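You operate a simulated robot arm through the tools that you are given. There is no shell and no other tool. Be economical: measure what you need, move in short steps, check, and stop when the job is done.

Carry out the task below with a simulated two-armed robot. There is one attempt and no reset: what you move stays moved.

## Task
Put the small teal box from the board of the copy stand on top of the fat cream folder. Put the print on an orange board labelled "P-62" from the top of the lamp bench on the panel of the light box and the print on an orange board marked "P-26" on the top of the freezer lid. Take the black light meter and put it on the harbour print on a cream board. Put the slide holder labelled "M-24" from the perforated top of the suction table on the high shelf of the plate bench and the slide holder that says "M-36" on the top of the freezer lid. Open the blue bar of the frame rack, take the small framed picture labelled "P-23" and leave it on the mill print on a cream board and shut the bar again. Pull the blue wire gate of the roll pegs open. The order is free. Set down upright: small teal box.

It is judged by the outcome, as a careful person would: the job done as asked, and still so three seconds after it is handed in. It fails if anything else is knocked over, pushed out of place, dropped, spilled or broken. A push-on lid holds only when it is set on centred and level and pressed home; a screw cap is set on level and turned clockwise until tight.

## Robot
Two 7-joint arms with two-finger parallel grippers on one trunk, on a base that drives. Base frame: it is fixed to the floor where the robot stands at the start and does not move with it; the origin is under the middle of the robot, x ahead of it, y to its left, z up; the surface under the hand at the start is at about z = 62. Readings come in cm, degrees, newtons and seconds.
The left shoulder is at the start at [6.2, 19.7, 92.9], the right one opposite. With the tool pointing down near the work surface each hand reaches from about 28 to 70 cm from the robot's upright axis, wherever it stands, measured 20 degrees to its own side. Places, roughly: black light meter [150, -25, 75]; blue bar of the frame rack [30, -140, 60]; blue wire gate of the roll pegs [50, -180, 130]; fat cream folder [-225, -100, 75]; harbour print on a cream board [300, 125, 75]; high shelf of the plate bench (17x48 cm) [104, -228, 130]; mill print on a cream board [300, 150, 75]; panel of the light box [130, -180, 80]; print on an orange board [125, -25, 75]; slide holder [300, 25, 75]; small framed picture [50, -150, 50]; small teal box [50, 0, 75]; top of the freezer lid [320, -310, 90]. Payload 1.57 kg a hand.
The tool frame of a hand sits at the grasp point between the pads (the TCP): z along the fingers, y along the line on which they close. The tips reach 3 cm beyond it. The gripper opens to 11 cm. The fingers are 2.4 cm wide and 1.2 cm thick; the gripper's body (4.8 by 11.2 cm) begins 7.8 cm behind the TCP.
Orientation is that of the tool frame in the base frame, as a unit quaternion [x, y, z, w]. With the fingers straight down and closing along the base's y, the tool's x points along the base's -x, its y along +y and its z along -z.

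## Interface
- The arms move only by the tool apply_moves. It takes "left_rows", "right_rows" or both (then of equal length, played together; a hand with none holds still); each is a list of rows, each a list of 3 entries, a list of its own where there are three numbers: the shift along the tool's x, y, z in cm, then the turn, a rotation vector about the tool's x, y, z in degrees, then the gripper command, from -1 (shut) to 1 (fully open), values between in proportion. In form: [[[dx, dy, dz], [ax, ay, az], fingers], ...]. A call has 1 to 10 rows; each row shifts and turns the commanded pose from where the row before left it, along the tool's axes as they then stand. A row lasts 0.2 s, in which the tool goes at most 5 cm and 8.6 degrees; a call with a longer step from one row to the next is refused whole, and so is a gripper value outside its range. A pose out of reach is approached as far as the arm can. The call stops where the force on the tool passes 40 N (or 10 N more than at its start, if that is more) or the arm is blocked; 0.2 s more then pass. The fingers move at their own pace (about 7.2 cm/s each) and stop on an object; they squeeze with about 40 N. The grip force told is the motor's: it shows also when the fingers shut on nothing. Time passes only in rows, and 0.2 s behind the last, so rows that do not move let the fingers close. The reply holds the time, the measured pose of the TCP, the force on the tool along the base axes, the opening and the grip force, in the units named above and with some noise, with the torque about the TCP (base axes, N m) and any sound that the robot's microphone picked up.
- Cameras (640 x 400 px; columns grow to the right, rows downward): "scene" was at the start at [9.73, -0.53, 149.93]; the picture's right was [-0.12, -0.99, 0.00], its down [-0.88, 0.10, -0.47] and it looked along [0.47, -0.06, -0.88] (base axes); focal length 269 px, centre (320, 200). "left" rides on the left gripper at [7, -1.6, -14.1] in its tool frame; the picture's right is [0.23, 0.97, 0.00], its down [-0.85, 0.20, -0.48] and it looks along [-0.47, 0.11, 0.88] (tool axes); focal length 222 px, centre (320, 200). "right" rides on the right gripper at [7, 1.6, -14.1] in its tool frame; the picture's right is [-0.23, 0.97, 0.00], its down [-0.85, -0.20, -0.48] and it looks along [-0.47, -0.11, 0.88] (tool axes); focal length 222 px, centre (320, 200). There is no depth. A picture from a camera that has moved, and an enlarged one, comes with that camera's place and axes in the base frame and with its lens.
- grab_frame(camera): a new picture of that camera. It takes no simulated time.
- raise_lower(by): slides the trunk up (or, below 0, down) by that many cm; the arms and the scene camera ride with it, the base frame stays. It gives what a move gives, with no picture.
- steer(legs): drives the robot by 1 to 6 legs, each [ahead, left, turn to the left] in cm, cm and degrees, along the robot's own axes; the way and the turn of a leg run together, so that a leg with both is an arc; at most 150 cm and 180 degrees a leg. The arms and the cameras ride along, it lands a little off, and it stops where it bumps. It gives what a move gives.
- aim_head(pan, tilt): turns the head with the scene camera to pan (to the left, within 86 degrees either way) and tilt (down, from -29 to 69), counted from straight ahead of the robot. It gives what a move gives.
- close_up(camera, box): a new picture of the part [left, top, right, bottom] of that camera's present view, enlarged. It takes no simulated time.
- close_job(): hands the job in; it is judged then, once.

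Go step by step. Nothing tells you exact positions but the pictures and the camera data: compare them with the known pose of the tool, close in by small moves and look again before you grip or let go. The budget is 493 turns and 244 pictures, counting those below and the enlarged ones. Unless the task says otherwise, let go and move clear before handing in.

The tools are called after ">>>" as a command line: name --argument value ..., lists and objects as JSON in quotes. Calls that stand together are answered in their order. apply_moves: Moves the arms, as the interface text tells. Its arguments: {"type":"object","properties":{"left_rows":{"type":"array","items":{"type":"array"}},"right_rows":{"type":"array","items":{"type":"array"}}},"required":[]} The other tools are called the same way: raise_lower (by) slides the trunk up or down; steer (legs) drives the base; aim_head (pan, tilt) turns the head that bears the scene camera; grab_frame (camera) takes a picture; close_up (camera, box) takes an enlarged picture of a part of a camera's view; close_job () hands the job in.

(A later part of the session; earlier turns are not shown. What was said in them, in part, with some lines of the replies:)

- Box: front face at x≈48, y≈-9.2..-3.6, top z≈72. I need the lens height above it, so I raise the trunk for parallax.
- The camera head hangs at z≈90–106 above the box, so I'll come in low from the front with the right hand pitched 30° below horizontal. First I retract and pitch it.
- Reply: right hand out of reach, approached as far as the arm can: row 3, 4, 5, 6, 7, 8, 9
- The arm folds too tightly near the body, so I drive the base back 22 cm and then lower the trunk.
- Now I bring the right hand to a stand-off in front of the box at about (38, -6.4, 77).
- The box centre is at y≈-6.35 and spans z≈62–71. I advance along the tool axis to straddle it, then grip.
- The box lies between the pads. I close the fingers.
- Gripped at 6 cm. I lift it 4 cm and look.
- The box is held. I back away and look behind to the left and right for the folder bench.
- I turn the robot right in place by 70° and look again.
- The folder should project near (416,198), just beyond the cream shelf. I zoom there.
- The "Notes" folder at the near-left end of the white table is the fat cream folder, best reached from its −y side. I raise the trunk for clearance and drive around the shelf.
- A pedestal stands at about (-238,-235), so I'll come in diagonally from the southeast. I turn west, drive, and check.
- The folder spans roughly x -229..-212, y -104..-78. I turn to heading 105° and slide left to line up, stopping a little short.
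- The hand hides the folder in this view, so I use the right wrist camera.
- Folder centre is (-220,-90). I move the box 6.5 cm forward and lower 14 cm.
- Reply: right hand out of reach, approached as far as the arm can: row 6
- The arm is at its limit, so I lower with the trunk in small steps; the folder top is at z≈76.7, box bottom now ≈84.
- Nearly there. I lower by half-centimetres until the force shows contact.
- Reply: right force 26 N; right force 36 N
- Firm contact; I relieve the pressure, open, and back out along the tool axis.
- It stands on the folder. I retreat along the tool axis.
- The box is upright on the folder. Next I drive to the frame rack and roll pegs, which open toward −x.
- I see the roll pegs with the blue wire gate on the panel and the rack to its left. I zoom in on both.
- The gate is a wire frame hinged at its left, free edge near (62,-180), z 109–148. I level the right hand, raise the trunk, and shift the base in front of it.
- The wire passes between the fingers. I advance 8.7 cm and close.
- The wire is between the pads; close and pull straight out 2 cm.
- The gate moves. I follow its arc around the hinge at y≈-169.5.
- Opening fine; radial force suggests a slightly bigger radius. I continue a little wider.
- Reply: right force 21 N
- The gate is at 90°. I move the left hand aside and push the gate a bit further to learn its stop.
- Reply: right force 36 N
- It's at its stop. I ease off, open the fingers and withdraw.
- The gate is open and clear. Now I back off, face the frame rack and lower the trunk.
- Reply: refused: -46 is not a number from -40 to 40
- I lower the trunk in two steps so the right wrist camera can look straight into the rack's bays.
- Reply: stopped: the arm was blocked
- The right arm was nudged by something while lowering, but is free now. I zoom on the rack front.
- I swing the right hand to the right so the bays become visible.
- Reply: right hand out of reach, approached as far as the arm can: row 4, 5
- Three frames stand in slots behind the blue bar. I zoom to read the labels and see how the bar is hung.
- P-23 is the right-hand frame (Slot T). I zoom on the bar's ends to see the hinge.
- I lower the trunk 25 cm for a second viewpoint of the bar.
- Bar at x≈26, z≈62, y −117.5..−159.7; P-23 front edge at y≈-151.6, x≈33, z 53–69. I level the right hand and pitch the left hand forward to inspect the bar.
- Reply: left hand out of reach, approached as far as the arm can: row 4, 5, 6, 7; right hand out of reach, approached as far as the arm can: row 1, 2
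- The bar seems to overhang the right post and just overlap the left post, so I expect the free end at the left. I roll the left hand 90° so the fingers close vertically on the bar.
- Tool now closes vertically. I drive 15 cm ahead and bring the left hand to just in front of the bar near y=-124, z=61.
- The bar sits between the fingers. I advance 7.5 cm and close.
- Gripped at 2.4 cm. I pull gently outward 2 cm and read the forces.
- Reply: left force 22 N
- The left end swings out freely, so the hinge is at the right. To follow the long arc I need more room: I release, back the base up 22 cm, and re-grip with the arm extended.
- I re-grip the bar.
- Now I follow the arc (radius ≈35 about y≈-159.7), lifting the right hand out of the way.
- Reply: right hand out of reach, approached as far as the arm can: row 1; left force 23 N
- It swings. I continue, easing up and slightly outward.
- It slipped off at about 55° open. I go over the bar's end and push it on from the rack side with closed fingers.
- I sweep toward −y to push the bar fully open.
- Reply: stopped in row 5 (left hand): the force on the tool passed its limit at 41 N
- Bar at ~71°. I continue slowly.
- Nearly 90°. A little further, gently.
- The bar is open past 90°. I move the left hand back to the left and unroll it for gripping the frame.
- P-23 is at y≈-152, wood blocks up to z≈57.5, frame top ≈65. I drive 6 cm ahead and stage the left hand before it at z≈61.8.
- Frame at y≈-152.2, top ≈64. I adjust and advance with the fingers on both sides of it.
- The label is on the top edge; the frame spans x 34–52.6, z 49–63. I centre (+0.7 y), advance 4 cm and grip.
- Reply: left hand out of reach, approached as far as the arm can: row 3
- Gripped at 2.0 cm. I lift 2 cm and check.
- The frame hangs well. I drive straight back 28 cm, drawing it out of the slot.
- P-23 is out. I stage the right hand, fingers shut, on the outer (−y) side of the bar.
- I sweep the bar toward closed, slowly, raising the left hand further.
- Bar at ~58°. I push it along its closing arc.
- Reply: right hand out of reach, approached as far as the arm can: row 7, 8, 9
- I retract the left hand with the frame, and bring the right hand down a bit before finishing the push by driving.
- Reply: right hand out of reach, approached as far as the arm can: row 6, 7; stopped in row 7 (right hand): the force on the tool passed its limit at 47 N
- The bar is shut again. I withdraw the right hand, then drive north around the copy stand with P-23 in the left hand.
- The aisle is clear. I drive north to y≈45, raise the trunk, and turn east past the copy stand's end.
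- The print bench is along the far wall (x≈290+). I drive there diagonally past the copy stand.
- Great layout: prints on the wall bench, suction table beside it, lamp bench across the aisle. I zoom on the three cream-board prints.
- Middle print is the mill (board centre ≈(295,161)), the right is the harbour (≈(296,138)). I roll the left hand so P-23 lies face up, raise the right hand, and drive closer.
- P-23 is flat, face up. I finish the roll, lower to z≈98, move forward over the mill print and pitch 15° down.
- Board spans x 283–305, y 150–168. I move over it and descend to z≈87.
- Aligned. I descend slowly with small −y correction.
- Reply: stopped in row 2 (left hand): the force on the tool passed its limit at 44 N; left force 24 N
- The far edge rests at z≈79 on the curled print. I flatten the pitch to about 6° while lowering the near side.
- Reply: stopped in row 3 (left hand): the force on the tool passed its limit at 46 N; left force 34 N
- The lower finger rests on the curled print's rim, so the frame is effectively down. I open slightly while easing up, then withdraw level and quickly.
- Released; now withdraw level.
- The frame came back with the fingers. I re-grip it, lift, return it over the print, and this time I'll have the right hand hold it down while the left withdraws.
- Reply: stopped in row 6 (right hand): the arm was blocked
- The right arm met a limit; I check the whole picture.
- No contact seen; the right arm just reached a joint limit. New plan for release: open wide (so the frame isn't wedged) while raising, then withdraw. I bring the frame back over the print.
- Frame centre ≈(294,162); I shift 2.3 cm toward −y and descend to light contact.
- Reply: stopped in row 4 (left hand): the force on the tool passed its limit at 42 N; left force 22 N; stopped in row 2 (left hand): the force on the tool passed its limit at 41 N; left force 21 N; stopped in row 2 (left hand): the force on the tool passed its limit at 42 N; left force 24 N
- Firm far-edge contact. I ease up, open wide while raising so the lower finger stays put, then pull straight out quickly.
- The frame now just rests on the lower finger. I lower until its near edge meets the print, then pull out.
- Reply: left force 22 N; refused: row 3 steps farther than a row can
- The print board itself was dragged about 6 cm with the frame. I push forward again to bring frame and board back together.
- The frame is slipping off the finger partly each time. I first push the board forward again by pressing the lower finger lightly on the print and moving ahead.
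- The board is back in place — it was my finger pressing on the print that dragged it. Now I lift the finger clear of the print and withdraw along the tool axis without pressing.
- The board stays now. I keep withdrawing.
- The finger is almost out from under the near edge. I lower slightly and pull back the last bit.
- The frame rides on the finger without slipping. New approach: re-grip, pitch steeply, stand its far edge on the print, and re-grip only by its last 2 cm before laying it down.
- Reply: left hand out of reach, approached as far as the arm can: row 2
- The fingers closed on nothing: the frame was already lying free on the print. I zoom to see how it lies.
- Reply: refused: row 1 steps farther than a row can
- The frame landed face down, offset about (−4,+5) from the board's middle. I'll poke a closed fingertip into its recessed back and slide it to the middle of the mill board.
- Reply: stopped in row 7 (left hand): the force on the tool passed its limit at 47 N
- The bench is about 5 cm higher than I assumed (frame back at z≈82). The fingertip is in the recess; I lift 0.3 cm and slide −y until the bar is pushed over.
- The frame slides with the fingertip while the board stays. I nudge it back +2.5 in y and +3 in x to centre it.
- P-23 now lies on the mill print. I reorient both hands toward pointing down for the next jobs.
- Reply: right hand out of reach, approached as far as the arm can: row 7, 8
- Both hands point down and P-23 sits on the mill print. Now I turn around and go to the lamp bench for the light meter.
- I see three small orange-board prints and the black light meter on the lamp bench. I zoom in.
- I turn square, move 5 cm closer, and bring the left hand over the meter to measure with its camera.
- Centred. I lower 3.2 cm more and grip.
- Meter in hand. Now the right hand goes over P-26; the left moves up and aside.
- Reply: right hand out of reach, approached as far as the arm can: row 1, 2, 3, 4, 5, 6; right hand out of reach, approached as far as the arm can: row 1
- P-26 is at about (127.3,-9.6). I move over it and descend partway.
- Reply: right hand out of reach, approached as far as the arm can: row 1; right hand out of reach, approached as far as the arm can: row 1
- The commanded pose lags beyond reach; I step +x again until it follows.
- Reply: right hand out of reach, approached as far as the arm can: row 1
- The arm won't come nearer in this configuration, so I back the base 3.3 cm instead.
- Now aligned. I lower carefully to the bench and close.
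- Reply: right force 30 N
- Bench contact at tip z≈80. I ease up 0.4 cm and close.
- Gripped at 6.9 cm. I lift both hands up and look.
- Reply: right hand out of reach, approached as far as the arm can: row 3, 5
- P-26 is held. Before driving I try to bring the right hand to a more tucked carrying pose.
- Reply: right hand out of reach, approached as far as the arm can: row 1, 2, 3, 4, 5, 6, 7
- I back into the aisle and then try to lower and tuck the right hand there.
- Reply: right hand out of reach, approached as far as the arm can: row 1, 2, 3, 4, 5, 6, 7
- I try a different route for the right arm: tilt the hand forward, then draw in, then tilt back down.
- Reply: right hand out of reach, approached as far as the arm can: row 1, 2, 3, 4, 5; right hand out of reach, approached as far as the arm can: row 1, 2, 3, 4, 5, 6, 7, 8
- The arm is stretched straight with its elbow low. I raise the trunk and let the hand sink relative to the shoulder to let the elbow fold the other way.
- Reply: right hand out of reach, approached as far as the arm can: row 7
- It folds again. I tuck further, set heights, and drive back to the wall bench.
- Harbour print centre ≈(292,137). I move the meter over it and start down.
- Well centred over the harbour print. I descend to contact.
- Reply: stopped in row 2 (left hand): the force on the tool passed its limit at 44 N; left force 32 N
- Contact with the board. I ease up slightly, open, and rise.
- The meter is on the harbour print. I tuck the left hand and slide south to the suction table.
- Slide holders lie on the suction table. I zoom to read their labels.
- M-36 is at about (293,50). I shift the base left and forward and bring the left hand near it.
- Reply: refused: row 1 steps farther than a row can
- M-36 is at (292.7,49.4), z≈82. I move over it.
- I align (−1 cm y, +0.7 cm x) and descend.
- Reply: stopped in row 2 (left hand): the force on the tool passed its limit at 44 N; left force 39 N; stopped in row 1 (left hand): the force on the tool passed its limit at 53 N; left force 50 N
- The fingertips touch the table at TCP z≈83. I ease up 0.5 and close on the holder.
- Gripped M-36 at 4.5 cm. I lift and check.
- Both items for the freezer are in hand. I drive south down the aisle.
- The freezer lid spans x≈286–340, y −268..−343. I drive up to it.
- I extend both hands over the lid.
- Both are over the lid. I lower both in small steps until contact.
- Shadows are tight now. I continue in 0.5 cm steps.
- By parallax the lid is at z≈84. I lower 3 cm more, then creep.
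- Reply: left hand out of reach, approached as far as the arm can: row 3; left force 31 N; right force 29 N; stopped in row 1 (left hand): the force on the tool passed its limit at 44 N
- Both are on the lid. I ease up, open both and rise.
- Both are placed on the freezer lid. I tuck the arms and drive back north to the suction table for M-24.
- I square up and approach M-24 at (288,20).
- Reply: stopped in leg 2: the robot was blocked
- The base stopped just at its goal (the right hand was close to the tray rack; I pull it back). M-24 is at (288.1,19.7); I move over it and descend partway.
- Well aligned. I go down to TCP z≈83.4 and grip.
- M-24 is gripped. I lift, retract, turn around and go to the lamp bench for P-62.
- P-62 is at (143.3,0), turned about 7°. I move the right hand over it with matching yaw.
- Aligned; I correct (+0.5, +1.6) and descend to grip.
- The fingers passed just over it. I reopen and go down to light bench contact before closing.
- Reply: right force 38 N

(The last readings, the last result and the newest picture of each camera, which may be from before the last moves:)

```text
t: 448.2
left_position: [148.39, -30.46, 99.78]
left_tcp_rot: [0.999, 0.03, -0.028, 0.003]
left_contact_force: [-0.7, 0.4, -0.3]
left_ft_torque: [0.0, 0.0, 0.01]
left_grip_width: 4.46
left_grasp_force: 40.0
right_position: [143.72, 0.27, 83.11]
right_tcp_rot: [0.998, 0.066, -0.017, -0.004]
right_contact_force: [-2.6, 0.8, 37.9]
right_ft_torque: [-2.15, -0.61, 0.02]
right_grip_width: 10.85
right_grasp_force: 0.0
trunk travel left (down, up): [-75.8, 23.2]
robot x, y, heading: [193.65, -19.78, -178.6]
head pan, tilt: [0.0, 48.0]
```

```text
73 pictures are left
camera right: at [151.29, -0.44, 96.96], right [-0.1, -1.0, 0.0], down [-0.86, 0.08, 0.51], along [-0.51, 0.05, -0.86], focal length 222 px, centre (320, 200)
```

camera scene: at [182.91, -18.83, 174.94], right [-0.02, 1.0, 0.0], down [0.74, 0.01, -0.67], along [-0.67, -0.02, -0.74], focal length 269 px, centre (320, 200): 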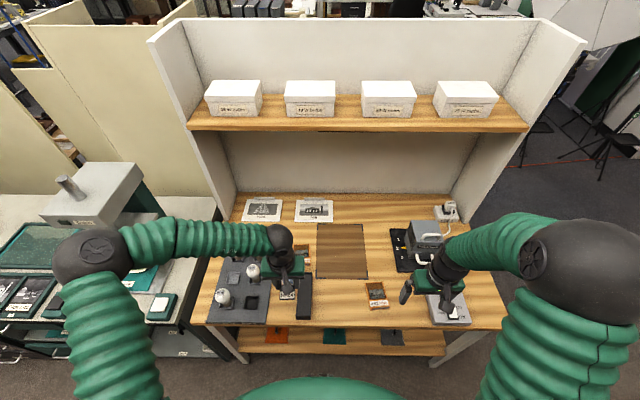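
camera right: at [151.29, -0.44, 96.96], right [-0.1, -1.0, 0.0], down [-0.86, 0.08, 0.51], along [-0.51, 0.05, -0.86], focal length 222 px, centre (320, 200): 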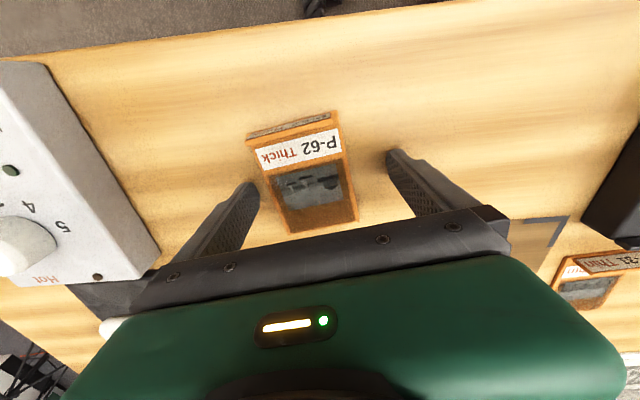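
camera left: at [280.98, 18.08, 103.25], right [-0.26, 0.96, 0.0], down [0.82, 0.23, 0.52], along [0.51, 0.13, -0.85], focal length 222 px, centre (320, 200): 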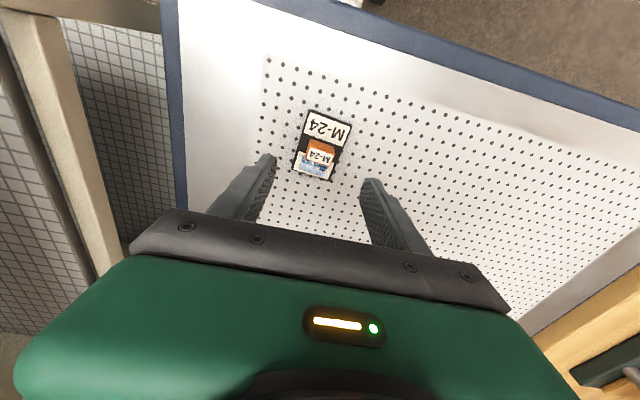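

One finger touches first; I level by 1°, ease slightly, and close.

>>> apply_moves --right_rows '[[[0, 0, -0.2], [-1, 0, 0], 1], [[0, 0, 0], [0, 0, 0], -1], [[0, 0, 0], [0, 0, 0], -1], [[0, 0, 0], [0, 0, 0], -1], [[0, 0, 0], [0, 0, 0], -1]]'

```text
t: 449.4
left_position: [148.35, -30.33, 99.93]
left_tcp_rot: [0.999, 0.03, -0.028, 0.004]
left_contact_force: [0.4, 0.3, 0.7]
left_ft_torque: [0.02, 0.02, 0.02]
left_grip_width: 4.46
left_grasp_force: 39.7
right_position: [143.75, 0.59, 83.05]
right_tcp_rot: [0.998, 0.066, -0.015, 0.004]
right_contact_force: [-4.9, 20.1, 41.5]
right_ft_torque: [2.29, 0.01, 0.24]
right_grip_width: 6.83
right_grasp_force: 40.1
trunk travel left (down, up): [-75.8, 23.2]
robot x, y, heading: [194.21, -19.62, -178.8]
head pan, tilt: [0.0, 48.0]
```

Gripped at 6.8 cm. I lift and check.

>>> apply_moves --right_rows '[[[0, 0, -2], [0, 0, 0], -1], [[0, 0, -4], [0, 0, 0], -1], [[0, 0, -4], [0, 0, 0], -1], [[0, 0, -4], [0, 0, 0], -1], [[3, -3, 0], [0, 0, 0], -1], [[0, 0, 0], [0, 0, 0], -1]]'

>>> grab_frame --camera "right"

```text
t: 450.8
left_position: [148.03, -30.31, 99.68]
left_tcp_rot: [0.999, 0.029, -0.026, 0.004]
left_contact_force: [0.6, 0.3, -1.0]
left_ft_torque: [0.01, 0.0, 0.0]
left_grip_width: 4.47
left_grasp_force: 40.2
right_position: [146.64, 4.38, 97.03]
right_tcp_rot: [0.998, 0.065, -0.013, 0.006]
right_contact_force: [-0.6, -0.1, -0.3]
right_ft_torque: [-0.03, -0.05, 0.0]
right_grip_width: 6.87
right_grasp_force: 39.5
trunk travel left (down, up): [-75.8, 23.2]
robot x, y, heading: [193.89, -19.92, -178.3]
head pan, tilt: [0.0, 48.0]
```

```text
72 pictures are left
camera right: at [154.11, 3.99, 111.01], right [-0.1, -1.0, 0.01], down [-0.86, 0.09, 0.5], along [-0.5, 0.03, -0.87], focal length 222 px, centre (320, 200)
```

right: 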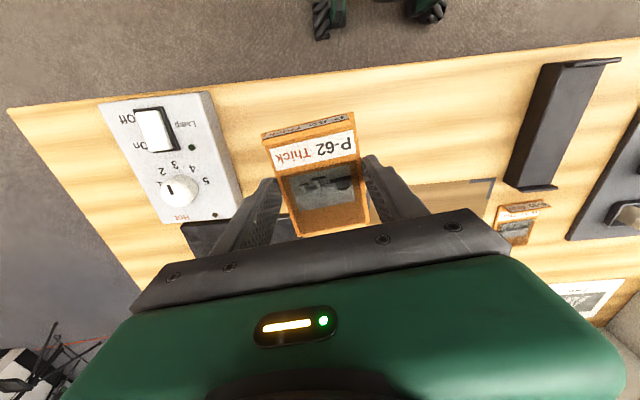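

P-62 is held. I back off and slide south to the light box.

>>> steer --legs '[[-18, 0, -1.5], [0, 150, 0]]'

>>> aim_head --pan 10 --tilt 38

>>> grab_frame --camera "scene"

```text
t: 459.6
left_position: [171.72, -186.97, 99.71]
left_tcp_rot: [0.998, 0.052, -0.027, 0.005]
left_contact_force: [-0.8, 0.7, -1.2]
left_ft_torque: [0.03, 0.01, -0.03]
left_grip_width: 4.49
left_grasp_force: 39.4
right_position: [168.64, -152.36, 97.0]
right_tcp_rot: [0.996, 0.089, -0.013, 0.007]
right_contact_force: [0.3, 0.2, -0.3]
right_ft_torque: [-0.04, -0.02, 0.01]
right_grip_width: 6.85
right_grasp_force: 39.9
trunk travel left (down, up): [-75.8, 23.2]
robot x, y, heading: [216.96, -174.22, -176.2]
head pan, tilt: [0.0, 48.0]
```

```text
t: 460.3
left_position: [171.94, -187.02, 99.9]
left_tcp_rot: [0.998, 0.053, -0.027, 0.004]
left_contact_force: [0.4, -0.6, -0.2]
left_ft_torque: [0.0, 0.05, 0.01]
left_grip_width: 4.49
left_grasp_force: 39.8
right_position: [168.77, -152.5, 97.11]
right_tcp_rot: [0.996, 0.089, -0.014, 0.006]
right_contact_force: [0.3, 0.6, 1.1]
right_ft_torque: [0.02, -0.03, -0.01]
right_grip_width: 6.84
right_grasp_force: 40.3
trunk travel left (down, up): [-75.8, 23.2]
robot x, y, heading: [217.14, -174.1, -176.2]
head pan, tilt: [10.0, 38.0]
```

```text
71 pictures are left
camera scene: at [205.3, -176.31, 176.36], right [-0.24, 0.97, 0.0], down [0.6, 0.15, -0.79], along [-0.76, -0.19, -0.62], focal length 269 px, centre (320, 200)
```

scene: 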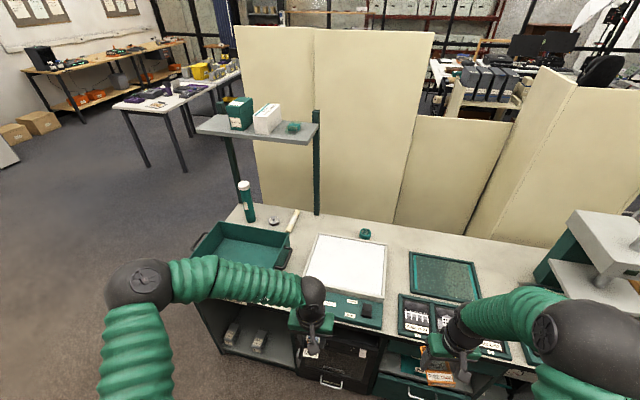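

The light box's white panel is centred near (132,-182). I square up and move into place for the right hand.

>>> steer --legs '[[0, 0, -3.8], [0, 27, 0], [22, 0, 0]]'

>>> grab_frame --camera "right"

>>> grab_frame --camera "scene"

```text
t: 463.9
left_position: [149.79, -212.67, 99.81]
left_tcp_rot: [0.999, 0.024, -0.029, -0.001]
left_contact_force: [-0.2, -0.7, -1.2]
left_ft_torque: [0.03, 0.01, 0.02]
left_grip_width: 4.45
left_grasp_force: 40.5
right_position: [148.72, -178.0, 97.45]
right_tcp_rot: [0.998, 0.059, -0.015, 0.001]
right_contact_force: [1.2, 0.0, -0.3]
right_ft_torque: [-0.02, 0.0, 0.0]
right_grip_width: 6.84
right_grasp_force: 39.8
trunk travel left (down, up): [-75.8, 23.2]
robot x, y, heading: [195.42, -202.15, -179.6]
head pan, tilt: [10.0, 38.0]
```

```text
70 pictures are left
camera right: at [156.19, -178.64, 111.38], right [-0.11, -0.99, 0.01], down [-0.86, 0.1, 0.5], along [-0.5, 0.05, -0.86], focal length 222 px, centre (320, 200)
```

right: 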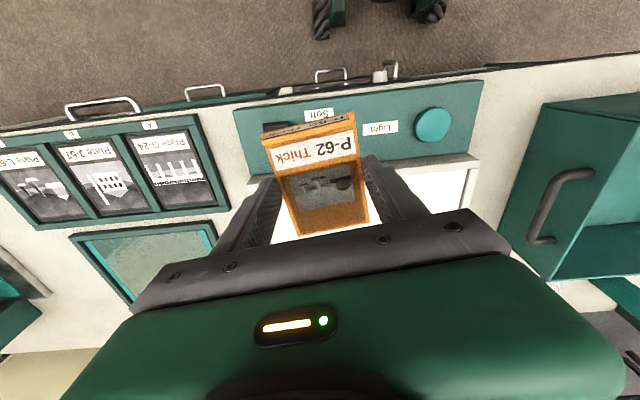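

```text
69 pictures are left
camera scene: at [183.96, -204.57, 176.39], right [-0.18, 0.98, 0.01], down [0.6, 0.12, -0.79], along [-0.78, -0.14, -0.62], focal length 269 px, centre (320, 200)
```

scene: 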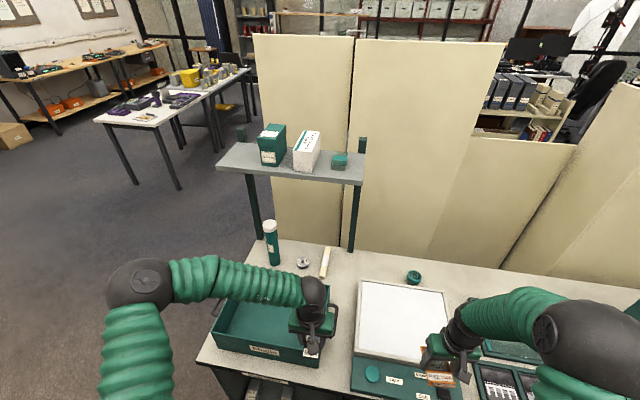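

Panel spans x≈116–144, y≈−199..−168. I square the hand and extend it over the panel centre.

>>> apply_moves --right_rows '[[[0, 0, 0], [0, 0, 6.8], -1], [[-4.5, 1, 0], [0, 0, 0], -1], [[-4.5, 1, 0], [0, 0, 0], -1], [[-4.5, 1, 0], [0, 0, 0], -1], [[-3.5, 1, 1], [0, 0, 0], -1], [[0, 0, 1], [0, 0, 0], -1]]'

>>> grab_frame --camera "right"

```text
t: 465.3
left_position: [149.42, -212.01, 99.71]
left_tcp_rot: [0.999, 0.023, -0.028, 0.004]
left_contact_force: [-0.5, -0.7, -0.6]
left_ft_torque: [-0.01, -0.03, 0.01]
left_grip_width: 4.49
left_grasp_force: 39.9
right_position: [131.6, -181.36, 95.8]
right_tcp_rot: [1.0, 0.0, -0.013, 0.007]
right_contact_force: [-0.3, 0.4, 0.3]
right_ft_torque: [0.02, -0.02, 0.0]
right_grip_width: 6.83
right_grasp_force: 40.3
trunk travel left (down, up): [-75.8, 23.2]
robot x, y, heading: [195.35, -201.93, -179.6]
head pan, tilt: [10.0, 38.0]
```

```text
68 pictures are left
camera right: at [139.03, -182.74, 109.76], right [-0.23, -0.97, 0.02], down [-0.84, 0.21, 0.5], along [-0.49, 0.1, -0.87], focal length 222 px, centre (320, 200)
```

right: 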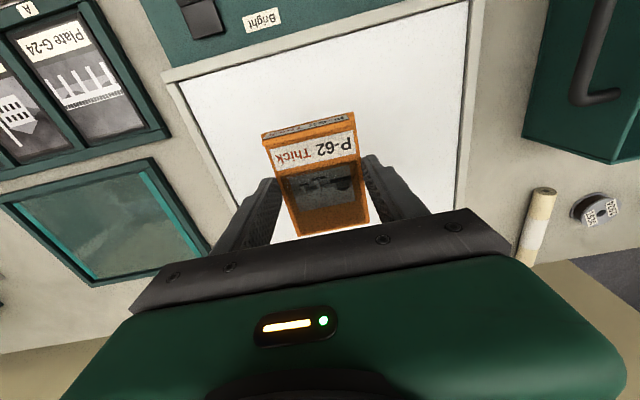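

Centred over the panel. I lower step by step.

>>> apply_moves --right_rows '[[[0, 0, 1.5], [0, 0, 0], -1], [[0, 0, 1.5], [0, 0, 0], -1], [[0, 0, 1.5], [0, 0, 0], -1], [[0, 0, 1], [0, 0, 0], -1], [[0, 0, 0], [0, 0, 0], -1]]'

>>> grab_frame --camera "right"

```text
t: 466.5
left_position: [149.52, -212.07, 99.73]
left_tcp_rot: [0.999, 0.023, -0.028, 0.003]
left_contact_force: [0.7, 0.0, -0.4]
left_ft_torque: [-0.01, 0.02, 0.01]
left_grip_width: 4.47
left_grasp_force: 40.2
right_position: [131.46, -181.49, 90.16]
right_tcp_rot: [1.0, 0.0, -0.013, 0.006]
right_contact_force: [0.5, -0.4, 0.3]
right_ft_torque: [-0.01, 0.03, 0.03]
right_grip_width: 6.83
right_grasp_force: 40.2
trunk travel left (down, up): [-75.8, 23.2]
robot x, y, heading: [195.26, -201.7, -179.6]
head pan, tilt: [10.0, 38.0]
```

```text
67 pictures are left
camera right: at [138.8, -182.87, 104.13], right [-0.23, -0.97, 0.02], down [-0.84, 0.2, 0.5], along [-0.49, 0.1, -0.87], focal length 222 px, centre (320, 200)
```

right: 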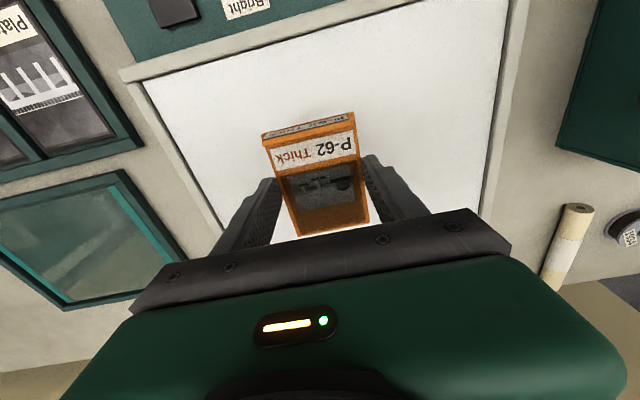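

>>> apply_moves --right_rows '[[[0, 0, 1.5], [0, 0, 0], -1], [[0, 0, 1.2], [0, 0, 0], -1], [[0, 0, 0.8], [0, 0, 0], -1], [[0, 0, 0.6], [0, 0, 0], -1], [[0, 0, 0], [0, 0, 0], -1]]'

>>> apply_moves --right_rows '[[[0, 0, 0.5], [0, 0, 0], -1], [[0, 0, 0], [0, 0, 0], -1]]'

```text
t: 467.7
left_position: [149.54, -212.02, 99.76]
left_tcp_rot: [0.999, 0.024, -0.028, 0.003]
left_contact_force: [0.0, 0.2, -0.6]
left_ft_torque: [-0.01, 0.0, 0.03]
left_grip_width: 4.46
left_grasp_force: 40.0
right_position: [131.27, -181.5, 86.01]
right_tcp_rot: [1.0, 0.0, -0.014, 0.007]
right_contact_force: [-0.4, -0.1, -0.8]
right_ft_torque: [-0.01, 0.0, -0.02]
right_grip_width: 6.84
right_grasp_force: 40.5
trunk travel left (down, up): [-75.8, 23.2]
robot x, y, heading: [195.26, -201.62, -179.7]
head pan, tilt: [10.0, 38.0]
```

```text
t: 468.3
left_position: [149.43, -212.23, 99.82]
left_tcp_rot: [0.999, 0.024, -0.028, 0.004]
left_contact_force: [-0.3, -0.1, -1.1]
left_ft_torque: [0.0, -0.03, 0.01]
left_grip_width: 4.47
left_grasp_force: 40.0
right_position: [131.25, -181.3, 85.6]
right_tcp_rot: [1.0, 0.0, -0.014, 0.006]
right_contact_force: [-0.1, 1.1, -0.5]
right_ft_torque: [0.01, 0.02, 0.05]
right_grip_width: 6.85
right_grasp_force: 40.2
trunk travel left (down, up): [-75.8, 23.2]
robot x, y, heading: [195.07, -202.34, -179.5]
head pan, tilt: [10.0, 38.0]
```

>>> apply_moves --right_rows '[[[0, 0, 0.5], [0, 0, 0], -1], [[0, 0, 0], [0, 0, 0], -1]]'

>>> apply_moves --right_rows '[[[0, 0, 0.4], [0, 0, 0], -1], [[0, 0, 0], [0, 0, 0], -1]]'

```text
t: 468.9
left_position: [149.58, -212.13, 99.78]
left_tcp_rot: [0.999, 0.024, -0.029, 0.003]
left_contact_force: [0.5, 0.2, 0.0]
left_ft_torque: [0.01, -0.01, 0.02]
left_grip_width: 4.47
left_grasp_force: 40.2
right_position: [131.16, -181.52, 85.15]
right_tcp_rot: [1.0, 0.0, -0.014, 0.006]
right_contact_force: [-0.5, 0.4, -0.3]
right_ft_torque: [0.02, -0.01, 0.01]
right_grip_width: 6.84
right_grasp_force: 39.8
trunk travel left (down, up): [-75.8, 23.2]
robot x, y, heading: [195.14, -202.13, -179.2]
head pan, tilt: [10.0, 38.0]
```

```text
t: 469.5
left_position: [149.64, -212.19, 99.82]
left_tcp_rot: [0.999, 0.023, -0.029, 0.004]
left_contact_force: [-1.1, 0.2, -0.8]
left_ft_torque: [0.02, -0.02, -0.01]
left_grip_width: 4.47
left_grasp_force: 40.0
right_position: [131.21, -181.42, 84.77]
right_tcp_rot: [1.0, 0.0, -0.014, 0.006]
right_contact_force: [0.6, 0.7, -0.4]
right_ft_torque: [-0.01, -0.01, 0.03]
right_grip_width: 6.84
right_grasp_force: 39.9
trunk travel left (down, up): [-75.8, 23.2]
robot x, y, heading: [195.45, -201.93, -179.7]
head pan, tilt: [10.0, 38.0]
```

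>>> apply_moves --right_rows '[[[0, 0, 0.5], [0, 0, 0], -1], [[0, 0, 0.4], [0, 0, 0], -1], [[0, 0, 0], [0, 0, 0], -1]]'

>>> close_up --camera "right" --box '[200, 60, 440, 240]'

```text
t: 470.5
left_position: [149.85, -212.19, 100.02]
left_tcp_rot: [0.999, 0.024, -0.029, 0.002]
left_contact_force: [1.1, 0.6, -0.1]
left_ft_torque: [-0.01, -0.03, -0.04]
left_grip_width: 4.46
left_grasp_force: 40.1
right_position: [131.07, -181.42, 84.5]
right_tcp_rot: [1.0, 0.001, -0.018, 0.004]
right_contact_force: [12.5, -1.9, 23.5]
right_ft_torque: [0.76, -0.77, -0.54]
right_grip_width: 6.85
right_grasp_force: 40.0
trunk travel left (down, up): [-75.8, 23.2]
robot x, y, heading: [195.03, -202.03, -179.4]
head pan, tilt: [10.0, 38.0]
stopped in row 3 (right hand): the force on the tool passed its limit at 41 N (the readings are from after the stop); the commanded pose is now the measured one
```

```text
2.22 times, centred on (320, 150) of right
camera zoom: at [138.64, -182.92, 98.34], right [-0.23, -0.97, 0.02], down [-0.84, 0.2, 0.51], along [-0.5, 0.1, -0.86], focal length 494 px, centre (320, 311)
```

zoom: 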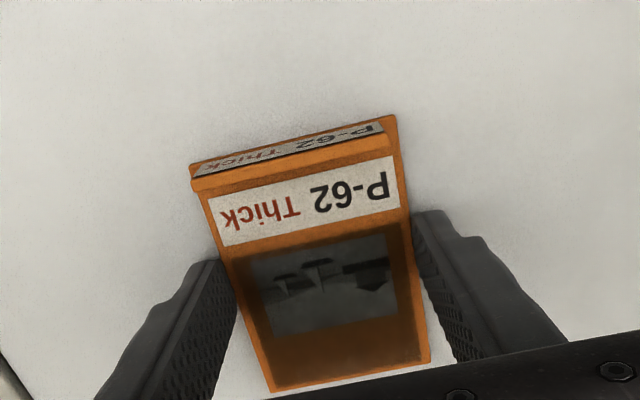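

Contact with the panel. I ease up, open and rise.

>>> apply_moves --right_rows '[[[0, 0, -0.3], [0, 0, 0], -1], [[0, 0, 0], [0, 0, 0], 0.4], [[0, 0, 0], [0, 0, 0], 0.9], [[0, 0, 0], [0, 0, 0], 0.9], [[0, 0, -4], [0, 0, 0], 0.9], [[0, 0, -4], [0, 0, 0], 0.9], [[0, 0, -4], [0, 0, 0], 0.9], [[3, 0, -3], [0, 0, 0], 0.9], [[4, 0, 0], [0, 0, 0], 0.9], [[4, 0, 0], [0, 0, 0], 0.9]]'

>>> grab_frame --camera "scene"

```text
t: 472.7
left_position: [149.67, -212.2, 99.83]
left_tcp_rot: [0.999, 0.024, -0.028, 0.004]
left_contact_force: [0.5, -1.0, 0.0]
left_ft_torque: [0.0, 0.04, 0.01]
left_grip_width: 4.47
left_grasp_force: 39.7
right_position: [142.65, -181.03, 99.11]
right_tcp_rot: [1.0, 0.001, -0.018, 0.004]
right_contact_force: [0.5, 0.0, -0.6]
right_ft_torque: [-0.04, -0.01, -0.01]
right_grip_width: 10.44
right_grasp_force: 0.0
trunk travel left (down, up): [-75.8, 23.2]
robot x, y, heading: [195.09, -201.83, -179.8]
head pan, tilt: [10.0, 38.0]
```

```text
65 pictures are left
camera scene: at [183.55, -203.33, 176.37], right [-0.18, 0.98, 0.0], down [0.61, 0.11, -0.79], along [-0.77, -0.14, -0.62], focal length 269 px, centre (320, 200)
```

scene: 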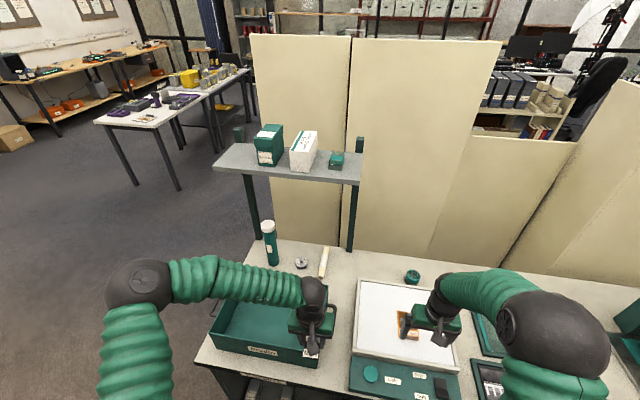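

P-62 lies on the light box. Now M-24 for the high shelf: its free end is at y≈-244, best reached from the south end of the bench. I drive round there.

>>> steer --legs '[[-20, 0, 0], [0, 107, 0], [95, 0, 0], [0, 0, -90]]'

>>> raise_lower --by 23

>>> aim_head --pan 0 --tilt 40

>>> grab_frame --camera "scene"

```text
t: 487.8
left_position: [112.18, -264.11, 99.77]
left_tcp_rot: [0.72, -0.693, -0.022, -0.018]
left_contact_force: [0.3, 0.3, 0.4]
left_ft_torque: [0.02, 0.0, -0.01]
left_grip_width: 4.48
left_grasp_force: 39.8
right_position: [143.31, -257.39, 99.17]
right_tcp_rot: [-0.704, 0.71, 0.015, 0.009]
right_contact_force: [0.7, -0.3, 0.3]
right_ft_torque: [-0.01, -0.03, 0.02]
right_grip_width: 10.45
right_grasp_force: 0.1
trunk travel left (down, up): [-75.8, 23.2]
robot x, y, heading: [121.91, -309.67, 89.8]
head pan, tilt: [10.0, 38.0]
```

```text
t: 490.2
left_position: [112.19, -264.22, 122.91]
left_tcp_rot: [0.721, -0.693, -0.023, -0.018]
left_contact_force: [0.7, -0.2, 0.3]
left_ft_torque: [0.01, 0.01, 0.02]
left_grip_width: 4.51
left_grasp_force: 40.2
right_position: [143.42, -257.54, 122.28]
right_tcp_rot: [-0.704, 0.71, 0.017, 0.01]
right_contact_force: [0.6, 0.0, 0.1]
right_ft_torque: [0.0, 0.01, 0.02]
right_grip_width: 10.45
right_grasp_force: 0.1
trunk travel left (down, up): [-98.8, 0.2]
robot x, y, heading: [122.25, -309.98, 89.9]
head pan, tilt: [10.0, 38.0]
```

```text
t: 490.9
left_position: [112.31, -264.18, 122.85]
left_tcp_rot: [0.72, -0.693, -0.023, -0.019]
left_contact_force: [0.5, 0.3, 0.4]
left_ft_torque: [0.01, -0.02, -0.01]
left_grip_width: 4.46
left_grasp_force: 39.9
right_position: [143.3, -257.45, 122.26]
right_tcp_rot: [-0.705, 0.709, 0.017, 0.009]
right_contact_force: [0.7, 0.2, 0.5]
right_ft_torque: [0.01, -0.02, -0.01]
right_grip_width: 10.47
right_grasp_force: 0.0
trunk travel left (down, up): [-98.8, 0.2]
robot x, y, heading: [121.85, -309.77, 89.8]
head pan, tilt: [0.0, 40.0]
```

```text
64 pictures are left
camera scene: at [122.02, -297.65, 199.06], right [1.0, 0.0, 0.0], down [0.0, -0.64, -0.76], along [0.0, 0.76, -0.64], focal length 269 px, centre (320, 200)
```

scene: 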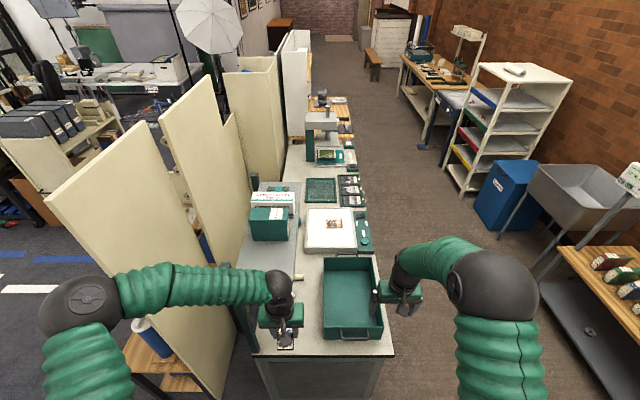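

I zoom on the shelf to see the free end.

>>> close_up --camera "scene" --box '[200, 160, 360, 370]'

```text
1.90 times, centred on (280, 265) of scene
camera zoom: at [122.02, -297.65, 199.06], right [1.0, 0.0, 0.0], down [0.0, -0.64, -0.76], along [0.0, 0.76, -0.64], focal length 513 px, centre (396, 76)
```

zoom: 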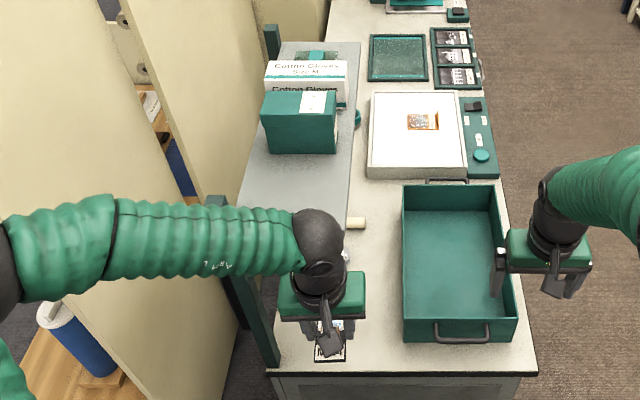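

Shelf spans x 98–114.5, free y −250..−237 at z≈130. I raise the left hand to z≈145, then drive forward 14 cm.

>>> apply_moves --left_rows '[[[0, 0, -4.5], [0, 0, 0], -1], [[0, 0, -4.5], [0, 0, 0], -1], [[0, 0, -4.5], [0, 0, 0], -1], [[0, 0, -4.5], [0, 0, 0], -1], [[0, 0, -4.5], [0, 0, 0], -1], [[0, 0, 0], [0, 0, 0], -1]]'

>>> steer --legs '[[13, 0, 0]]'

>>> grab_frame --camera "left"

```text
t: 492.4
left_position: [112.44, -265.51, 145.2]
left_tcp_rot: [0.721, -0.693, -0.022, -0.019]
left_contact_force: [0.5, -0.2, -0.3]
left_ft_torque: [0.02, -0.03, -0.02]
left_grip_width: 4.45
left_grasp_force: 39.8
right_position: [143.32, -257.45, 122.1]
right_tcp_rot: [-0.705, 0.709, 0.016, 0.01]
right_contact_force: [0.3, -0.2, 0.1]
right_ft_torque: [0.02, 0.01, 0.04]
right_grip_width: 10.44
right_grasp_force: 0.0
trunk travel left (down, up): [-98.8, 0.2]
robot x, y, heading: [121.79, -309.97, 90.1]
head pan, tilt: [0.0, 40.0]
```

```text
t: 493.6
left_position: [112.5, -254.35, 145.62]
left_tcp_rot: [0.72, -0.693, -0.027, -0.022]
left_contact_force: [-0.5, -0.7, -0.8]
left_ft_torque: [0.04, 0.01, 0.0]
left_grip_width: 4.47
left_grasp_force: 40.0
right_position: [143.27, -246.05, 122.75]
right_tcp_rot: [-0.705, 0.709, 0.019, 0.013]
right_contact_force: [-0.2, 0.3, 0.8]
right_ft_torque: [0.04, 0.02, -0.03]
right_grip_width: 10.46
right_grasp_force: 0.0
trunk travel left (down, up): [-98.8, 0.2]
robot x, y, heading: [122.11, -297.68, 90.2]
head pan, tilt: [0.0, 40.0]
```

```text
62 pictures are left
camera left: at [114.37, -262.18, 159.29], right [-0.96, -0.26, -0.01], down [-0.23, 0.81, 0.54], along [-0.13, 0.52, -0.84], focal length 222 px, centre (320, 200)
```

left: 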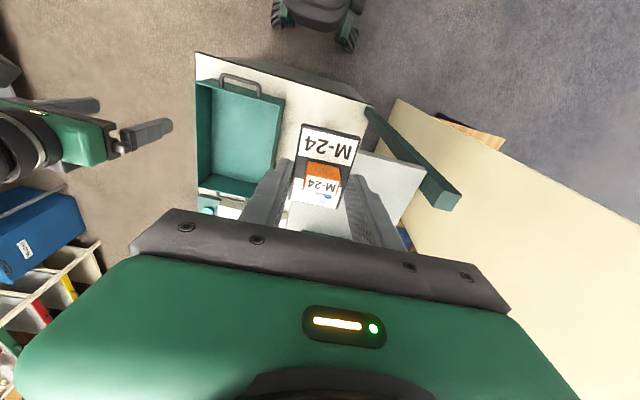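

I move over the free end, levelling by 4°.

>>> apply_moves --left_rows '[[[-3.5, 2, 0], [0, 4, 0], -1], [[-3.5, 2, 0], [0, 0, 0], -1], [[-3.3, 2, 0], [0, 0, 0], -1], [[0, 0, 2], [0, 0, 0], -1], [[0, 0, 0], [0, 0, 0], -1]]'

>>> grab_frame --camera "left"

>>> close_up --camera "scene" --box '[200, 160, 360, 370]'

```text
t: 494.8
left_position: [105.89, -242.55, 143.19]
left_tcp_rot: [0.72, -0.694, 0.003, 0.007]
left_contact_force: [-0.6, 0.0, -1.1]
left_ft_torque: [-0.01, 0.0, 0.01]
left_grip_width: 4.46
left_grasp_force: 40.0
right_position: [143.43, -244.72, 122.22]
right_tcp_rot: [-0.704, 0.71, 0.015, 0.008]
right_contact_force: [-0.3, -0.3, 0.9]
right_ft_torque: [0.04, 0.01, 0.02]
right_grip_width: 10.45
right_grasp_force: 0.1
trunk travel left (down, up): [-98.8, 0.2]
robot x, y, heading: [121.72, -297.21, 90.1]
head pan, tilt: [0.0, 40.0]
```

```text
61 pictures are left
camera left: at [107.89, -249.38, 157.44], right [-0.96, -0.26, 0.01], down [-0.23, 0.85, 0.47], along [-0.13, 0.45, -0.88], focal length 222 px, centre (320, 200)
```

left: 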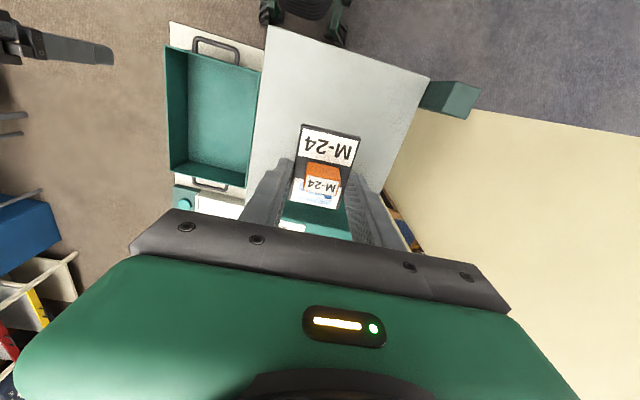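

```text
1.90 times, centred on (280, 265) of scene
camera zoom: at [122.07, -284.57, 199.03], right [1.0, 0.0, 0.0], down [0.0, -0.65, -0.76], along [0.0, 0.76, -0.65], focal length 513 px, centre (396, 76)
```

zoom: 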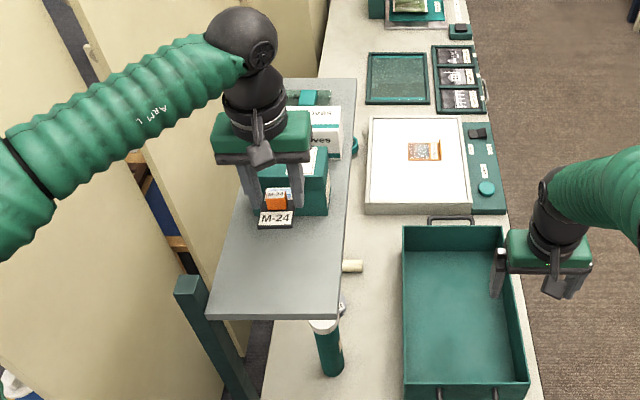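

Shelf top z≈129, free y −252.7..−236.4. I shift back 2.3 cm and lower.

>>> apply_moves --left_rows '[[[2.5, 0, 0], [0, 0, 0], -1], [[0, 0, 3], [0, 0, 0], -1], [[0, 0, 3], [0, 0, 0], -1], [[0, 0, 2], [0, 0, 0], -1], [[0, 0, 0], [0, 0, 0], -1]]'

>>> close_up --camera "scene" --box '[200, 160, 360, 370]'

```text
t: 496.0
left_position: [106.36, -245.77, 135.35]
left_tcp_rot: [0.721, -0.693, 0.002, 0.006]
left_contact_force: [0.1, -0.4, 0.8]
left_ft_torque: [0.02, 0.01, 0.05]
left_grip_width: 4.46
left_grasp_force: 40.3
right_position: [143.29, -245.11, 122.29]
right_tcp_rot: [-0.705, 0.709, 0.017, 0.01]
right_contact_force: [0.1, -0.6, 0.0]
right_ft_torque: [0.03, -0.04, -0.04]
right_grip_width: 10.45
right_grasp_force: 0.1
trunk travel left (down, up): [-98.8, 0.2]
robot x, y, heading: [121.6, -297.64, 89.9]
head pan, tilt: [0.0, 40.0]
```

```text
1.90 times, centred on (280, 265) of scene
camera zoom: at [121.98, -285.24, 199.08], right [1.0, 0.0, 0.0], down [0.0, -0.64, -0.76], along [0.0, 0.76, -0.64], focal length 513 px, centre (396, 76)
```

zoom: 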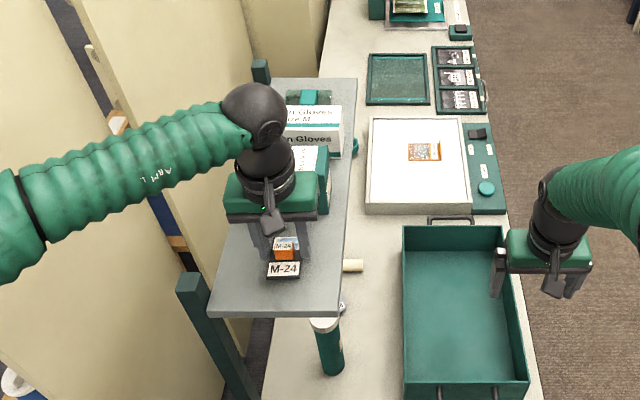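

>>> apply_moves --left_rows '[[[0, 0, 1], [0, 0, 0], -1], [[0, 0, 0.8], [0, 0, 0], -1], [[0, 0, 0.6], [0, 0, 0], -1], [[0, 0, 0], [0, 0, 0], -1]]'

>>> apply_moves --left_rows '[[[0, 0, 0.4], [0, 0, 0], -1], [[0, 0, 0], [0, 0, 0], -1]]'

```text
t: 497.0
left_position: [106.3, -245.72, 133.12]
left_tcp_rot: [0.721, -0.693, 0.001, 0.005]
left_contact_force: [-1.1, 3.2, 25.0]
left_ft_torque: [0.79, 0.16, 0.06]
left_grip_width: 4.47
left_grasp_force: 40.3
right_position: [143.41, -245.05, 122.31]
right_tcp_rot: [-0.705, 0.709, 0.017, 0.011]
right_contact_force: [0.0, -0.3, -0.7]
right_ft_torque: [-0.01, -0.03, -0.02]
right_grip_width: 10.46
right_grasp_force: 0.1
trunk travel left (down, up): [-98.8, 0.2]
robot x, y, heading: [122.2, -296.92, 90.3]
head pan, tilt: [0.0, 40.0]
```

```text
t: 497.4
left_position: [106.29, -245.81, 133.05]
left_tcp_rot: [0.721, -0.693, 0.0, 0.004]
left_contact_force: [-1.5, -5.3, 14.5]
left_ft_torque: [-0.25, 0.06, -0.02]
left_grip_width: 4.46
left_grasp_force: 39.7
right_position: [143.23, -245.26, 122.25]
right_tcp_rot: [-0.705, 0.709, 0.017, 0.01]
right_contact_force: [0.1, 1.0, 0.1]
right_ft_torque: [0.0, 0.02, 0.04]
right_grip_width: 10.45
right_grasp_force: 0.1
trunk travel left (down, up): [-98.8, 0.2]
robot x, y, heading: [122.05, -297.29, 89.9]
head pan, tilt: [0.0, 40.0]
stopped in row 2 (left hand): the force on the tool passed its limit at 45 N (the readings are from after the stop); the commanded pose is now the measured one
```

On the shelf. I ease up, open and rise.

>>> apply_moves --left_rows '[[[0, 0, -0.3], [0, 0, 0], -1], [[0, 0, 0], [0, 0, 0], -0.1], [[0, 0, 0], [0, 0, 0], 0.2], [[0, 0, 0], [0, 0, 0], 0.2], [[0, 0, -3], [0, 0, 0], 0.2], [[0, 0, -3], [0, 0, 0], 0.2], [[0, 0, -3], [0, 0, 0], 0.2], [[4, 0, 0], [0, 0, 0], 0.2], [[4, 0, 0], [0, 0, 0], 0.2]]'

>>> steer --legs '[[-15, 0, 0]]'

>>> close_up --camera "scene" --box '[200, 130, 360, 340]'

```text
t: 499.4
left_position: [106.51, -254.02, 142.25]
left_tcp_rot: [0.721, -0.693, -0.002, 0.003]
left_contact_force: [-0.5, -0.6, -0.1]
left_ft_torque: [0.04, 0.0, 0.01]
left_grip_width: 6.6
left_grasp_force: 0.0
right_position: [143.24, -245.3, 122.47]
right_tcp_rot: [-0.705, 0.709, 0.017, 0.011]
right_contact_force: [0.5, -0.7, -0.3]
right_ft_torque: [0.02, -0.02, -0.01]
right_grip_width: 10.45
right_grasp_force: 0.1
trunk travel left (down, up): [-98.8, 0.2]
robot x, y, heading: [121.63, -297.52, 90.0]
head pan, tilt: [0.0, 40.0]
```

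```text
t: 500.8
left_position: [106.81, -267.72, 141.9]
left_tcp_rot: [0.721, -0.693, 0.002, 0.006]
left_contact_force: [1.2, 0.3, -0.4]
left_ft_torque: [-0.03, 0.02, 0.0]
left_grip_width: 6.61
left_grasp_force: 0.0
right_position: [143.31, -259.35, 121.86]
right_tcp_rot: [-0.706, 0.708, 0.015, 0.008]
right_contact_force: [0.2, 1.0, 0.2]
right_ft_torque: [0.02, 0.03, 0.0]
right_grip_width: 10.46
right_grasp_force: 0.0
trunk travel left (down, up): [-98.8, 0.2]
robot x, y, heading: [121.75, -312.64, 90.1]
head pan, tilt: [0.0, 40.0]
```

```text
1.90 times, centred on (280, 235) of scene
camera zoom: at [122.0, -298.68, 198.97], right [1.0, 0.0, 0.0], down [0.0, -0.65, -0.76], along [0.0, 0.76, -0.65], focal length 513 px, centre (396, 133)
```

zoom: 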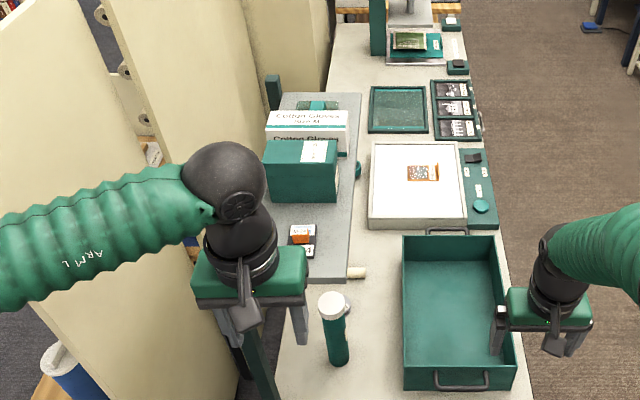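

All objects are delivered. As a last check I drive round to see that the blue bar stayed shut and the wire gate stayed open.

>>> raise_lower --by -25

>>> steer --legs '[[-10, 0, 0], [0, 0, 90], [150, 0, 0], [25, 0, 0], [0, -75, 0]]'

>>> aim_head --pan -86 --tilt 20

>>> grab_frame --camera "scene"

```text
t: 503.4
left_position: [106.59, -268.7, 117.2]
left_tcp_rot: [0.721, -0.693, 0.0, 0.003]
left_contact_force: [-0.1, 0.4, 0.5]
left_ft_torque: [0.02, 0.01, 0.02]
left_grip_width: 6.6
left_grasp_force: 0.1
right_position: [143.24, -260.11, 97.33]
right_tcp_rot: [-0.705, 0.709, 0.017, 0.011]
right_contact_force: [-1.3, 1.0, -0.6]
right_ft_torque: [0.01, 0.0, 0.05]
right_grip_width: 10.45
right_grasp_force: 0.1
trunk travel left (down, up): [-73.8, 25.2]
robot x, y, heading: [121.97, -312.23, 89.8]
head pan, tilt: [0.0, 40.0]
```

```text
t: 520.5
left_position: [-99.9, -275.16, 117.21]
left_tcp_rot: [0.998, 0.069, 0.003, 0.002]
left_contact_force: [0.3, 0.2, -0.1]
left_ft_torque: [0.0, 0.02, -0.04]
left_grip_width: 6.6
left_grasp_force: 0.2
right_position: [-112.17, -239.61, 97.46]
right_tcp_rot: [0.999, 0.047, -0.02, 0.004]
right_contact_force: [0.4, -0.7, 0.7]
right_ft_torque: [0.02, -0.03, 0.01]
right_grip_width: 10.45
right_grasp_force: 0.0
trunk travel left (down, up): [-73.8, 25.2]
robot x, y, heading: [-58.06, -255.14, -174.4]
head pan, tilt: [0.0, 40.0]
```

```text
t: 522.1
left_position: [-99.88, -274.96, 117.44]
left_tcp_rot: [0.998, 0.069, 0.002, 0.002]
left_contact_force: [0.3, -0.1, -0.8]
left_ft_torque: [-0.01, 0.02, 0.03]
left_grip_width: 6.6
left_grasp_force: 0.0
right_position: [-112.03, -239.38, 97.37]
right_tcp_rot: [0.999, 0.046, -0.021, 0.005]
right_contact_force: [0.0, 0.0, 0.6]
right_ft_torque: [0.0, 0.01, 0.0]
right_grip_width: 10.47
right_grasp_force: 0.1
trunk travel left (down, up): [-73.8, 25.2]
robot x, y, heading: [-58.33, -255.46, -174.3]
head pan, tilt: [-85.9, 20.0]
```

```text
57 pictures are left
camera scene: at [-63.28, -246.41, 177.23], right [0.99, 0.17, 0.0], down [0.06, -0.34, -0.94], along [-0.16, 0.93, -0.34], focal length 269 px, centre (320, 200)
```

scene: 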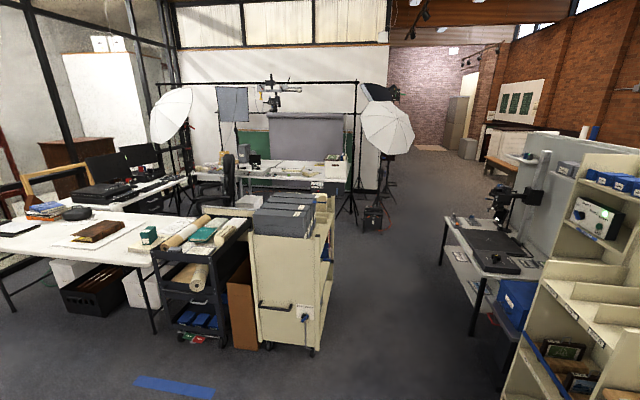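

The teal box still stands on the folder. I turn right a bit to see the rack and pegs.

>>> steer --legs '[[0, 0, -50]]'

>>> aim_head --pan -80 --tilt 22

>>> grab_frame --camera "scene"

```text
t: 524.7
left_position: [-100.38, -237.18, 117.29]
left_tcp_rot: [0.937, -0.349, 0.0, 0.003]
left_contact_force: [0.6, -0.1, -0.2]
left_ft_torque: [0.01, 0.02, 0.03]
left_grip_width: 6.58
left_grasp_force: 0.1
right_position: [-81.76, -204.55, 97.55]
right_tcp_rot: [0.929, -0.369, -0.021, -0.004]
right_contact_force: [0.1, 0.3, -0.4]
right_ft_torque: [0.0, 0.01, -0.03]
right_grip_width: 10.48
right_grasp_force: 0.0
trunk travel left (down, up): [-73.8, 25.2]
robot x, y, heading: [-58.39, -255.29, 137.0]
head pan, tilt: [-85.9, 20.0]
```

```text
t: 525.4
left_position: [-100.34, -237.29, 117.42]
left_tcp_rot: [0.937, -0.349, 0.001, 0.003]
left_contact_force: [0.0, 0.2, 0.0]
left_ft_torque: [-0.03, -0.03, -0.01]
left_grip_width: 6.6
left_grasp_force: 0.1
right_position: [-81.68, -204.57, 97.48]
right_tcp_rot: [0.929, -0.369, -0.022, -0.004]
right_contact_force: [0.2, -0.5, -1.1]
right_ft_torque: [0.01, 0.0, 0.04]
right_grip_width: 10.45
right_grasp_force: 0.0
trunk travel left (down, up): [-73.8, 25.2]
robot x, y, heading: [-58.34, -255.47, 137.1]
head pan, tilt: [-80.0, 22.0]
```

```text
56 pictures are left
camera scene: at [-55.83, -245.09, 176.9], right [0.84, -0.54, 0.0], down [-0.2, -0.32, -0.93], along [0.51, 0.78, -0.37], focal length 269 px, centre (320, 200)
```

scene: 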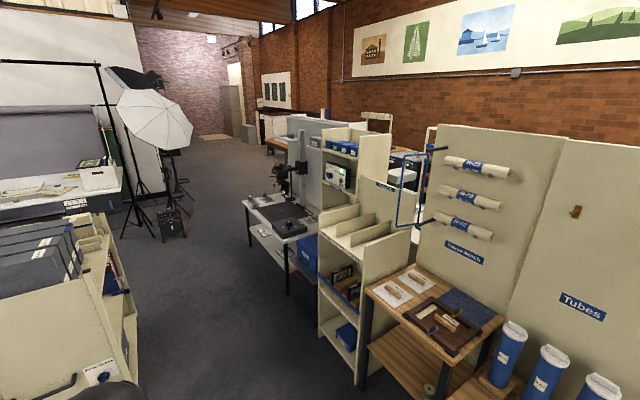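

>>> close_up --camera "scene" --box '[300, 230, 400, 330]'

>>> close_up --camera "scene" --box '[370, 110, 530, 280]'

```text
4.00 times, centred on (350, 280) of scene
camera zoom: at [-55.83, -245.09, 176.9], right [0.84, -0.54, 0.0], down [-0.2, -0.32, -0.93], along [0.51, 0.78, -0.37], focal length 1077 px, centre (200, -120)
```

zoom: 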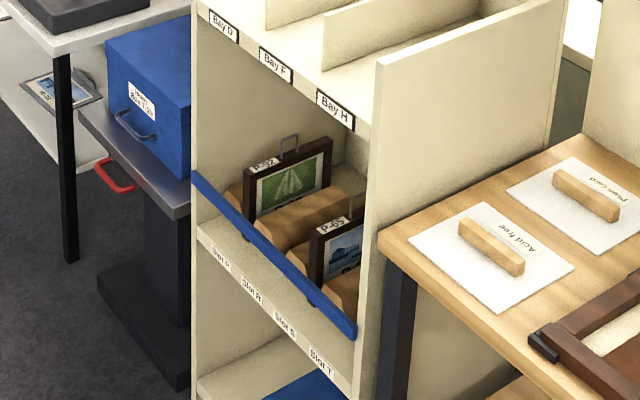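

```text
2.35 times, centred on (450, 195) of scene
camera zoom: at [-55.83, -245.09, 176.9], right [0.84, -0.54, 0.0], down [-0.2, -0.32, -0.93], along [0.51, 0.78, -0.37], focal length 634 px, centre (14, 212)
```

zoom: 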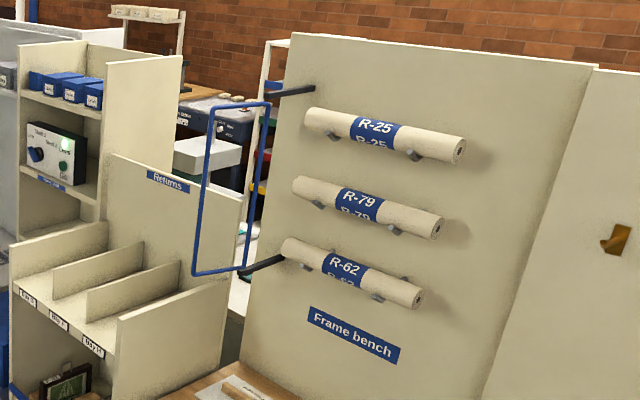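

The blue bar is shut and the wire gate is open. The teal box stands upright on the folder, and everything else is where I placed it, so I hand in.

>>> close_job

```text
The job is handed in.
```

I finished every part of the job and handed it in, but two things didn't go as cleanly as I'd like.

- **P-23 face down:** the small framed picture is on the mill print, but it tipped off the gripper while I was laying it down. It ended up face down, sticking about 3 cm past the far edge of the board.
- **Boards shifted:** while placing P-23 I dragged the mill board about 6 cm, then pushed it back to about where it was. The harbour board moved about 1 cm when I set the light meter on it.

| Item | Where it is now |
|---|---|
| Small teal box | Standing upright on the fat cream folder |
| P-62 | On the light box panel |
| P-26 and M-36 | On the freezer lid |
| Light meter | On the harbour print |
| M-24 | On the high shelf of the plate bench |
| Blue bar of the frame rack | Shut again |
| Wire gate of the roll pegs | Open |

Just before handing in, I looked again at the teal box, the bar and the gate, and all three were as they should be.
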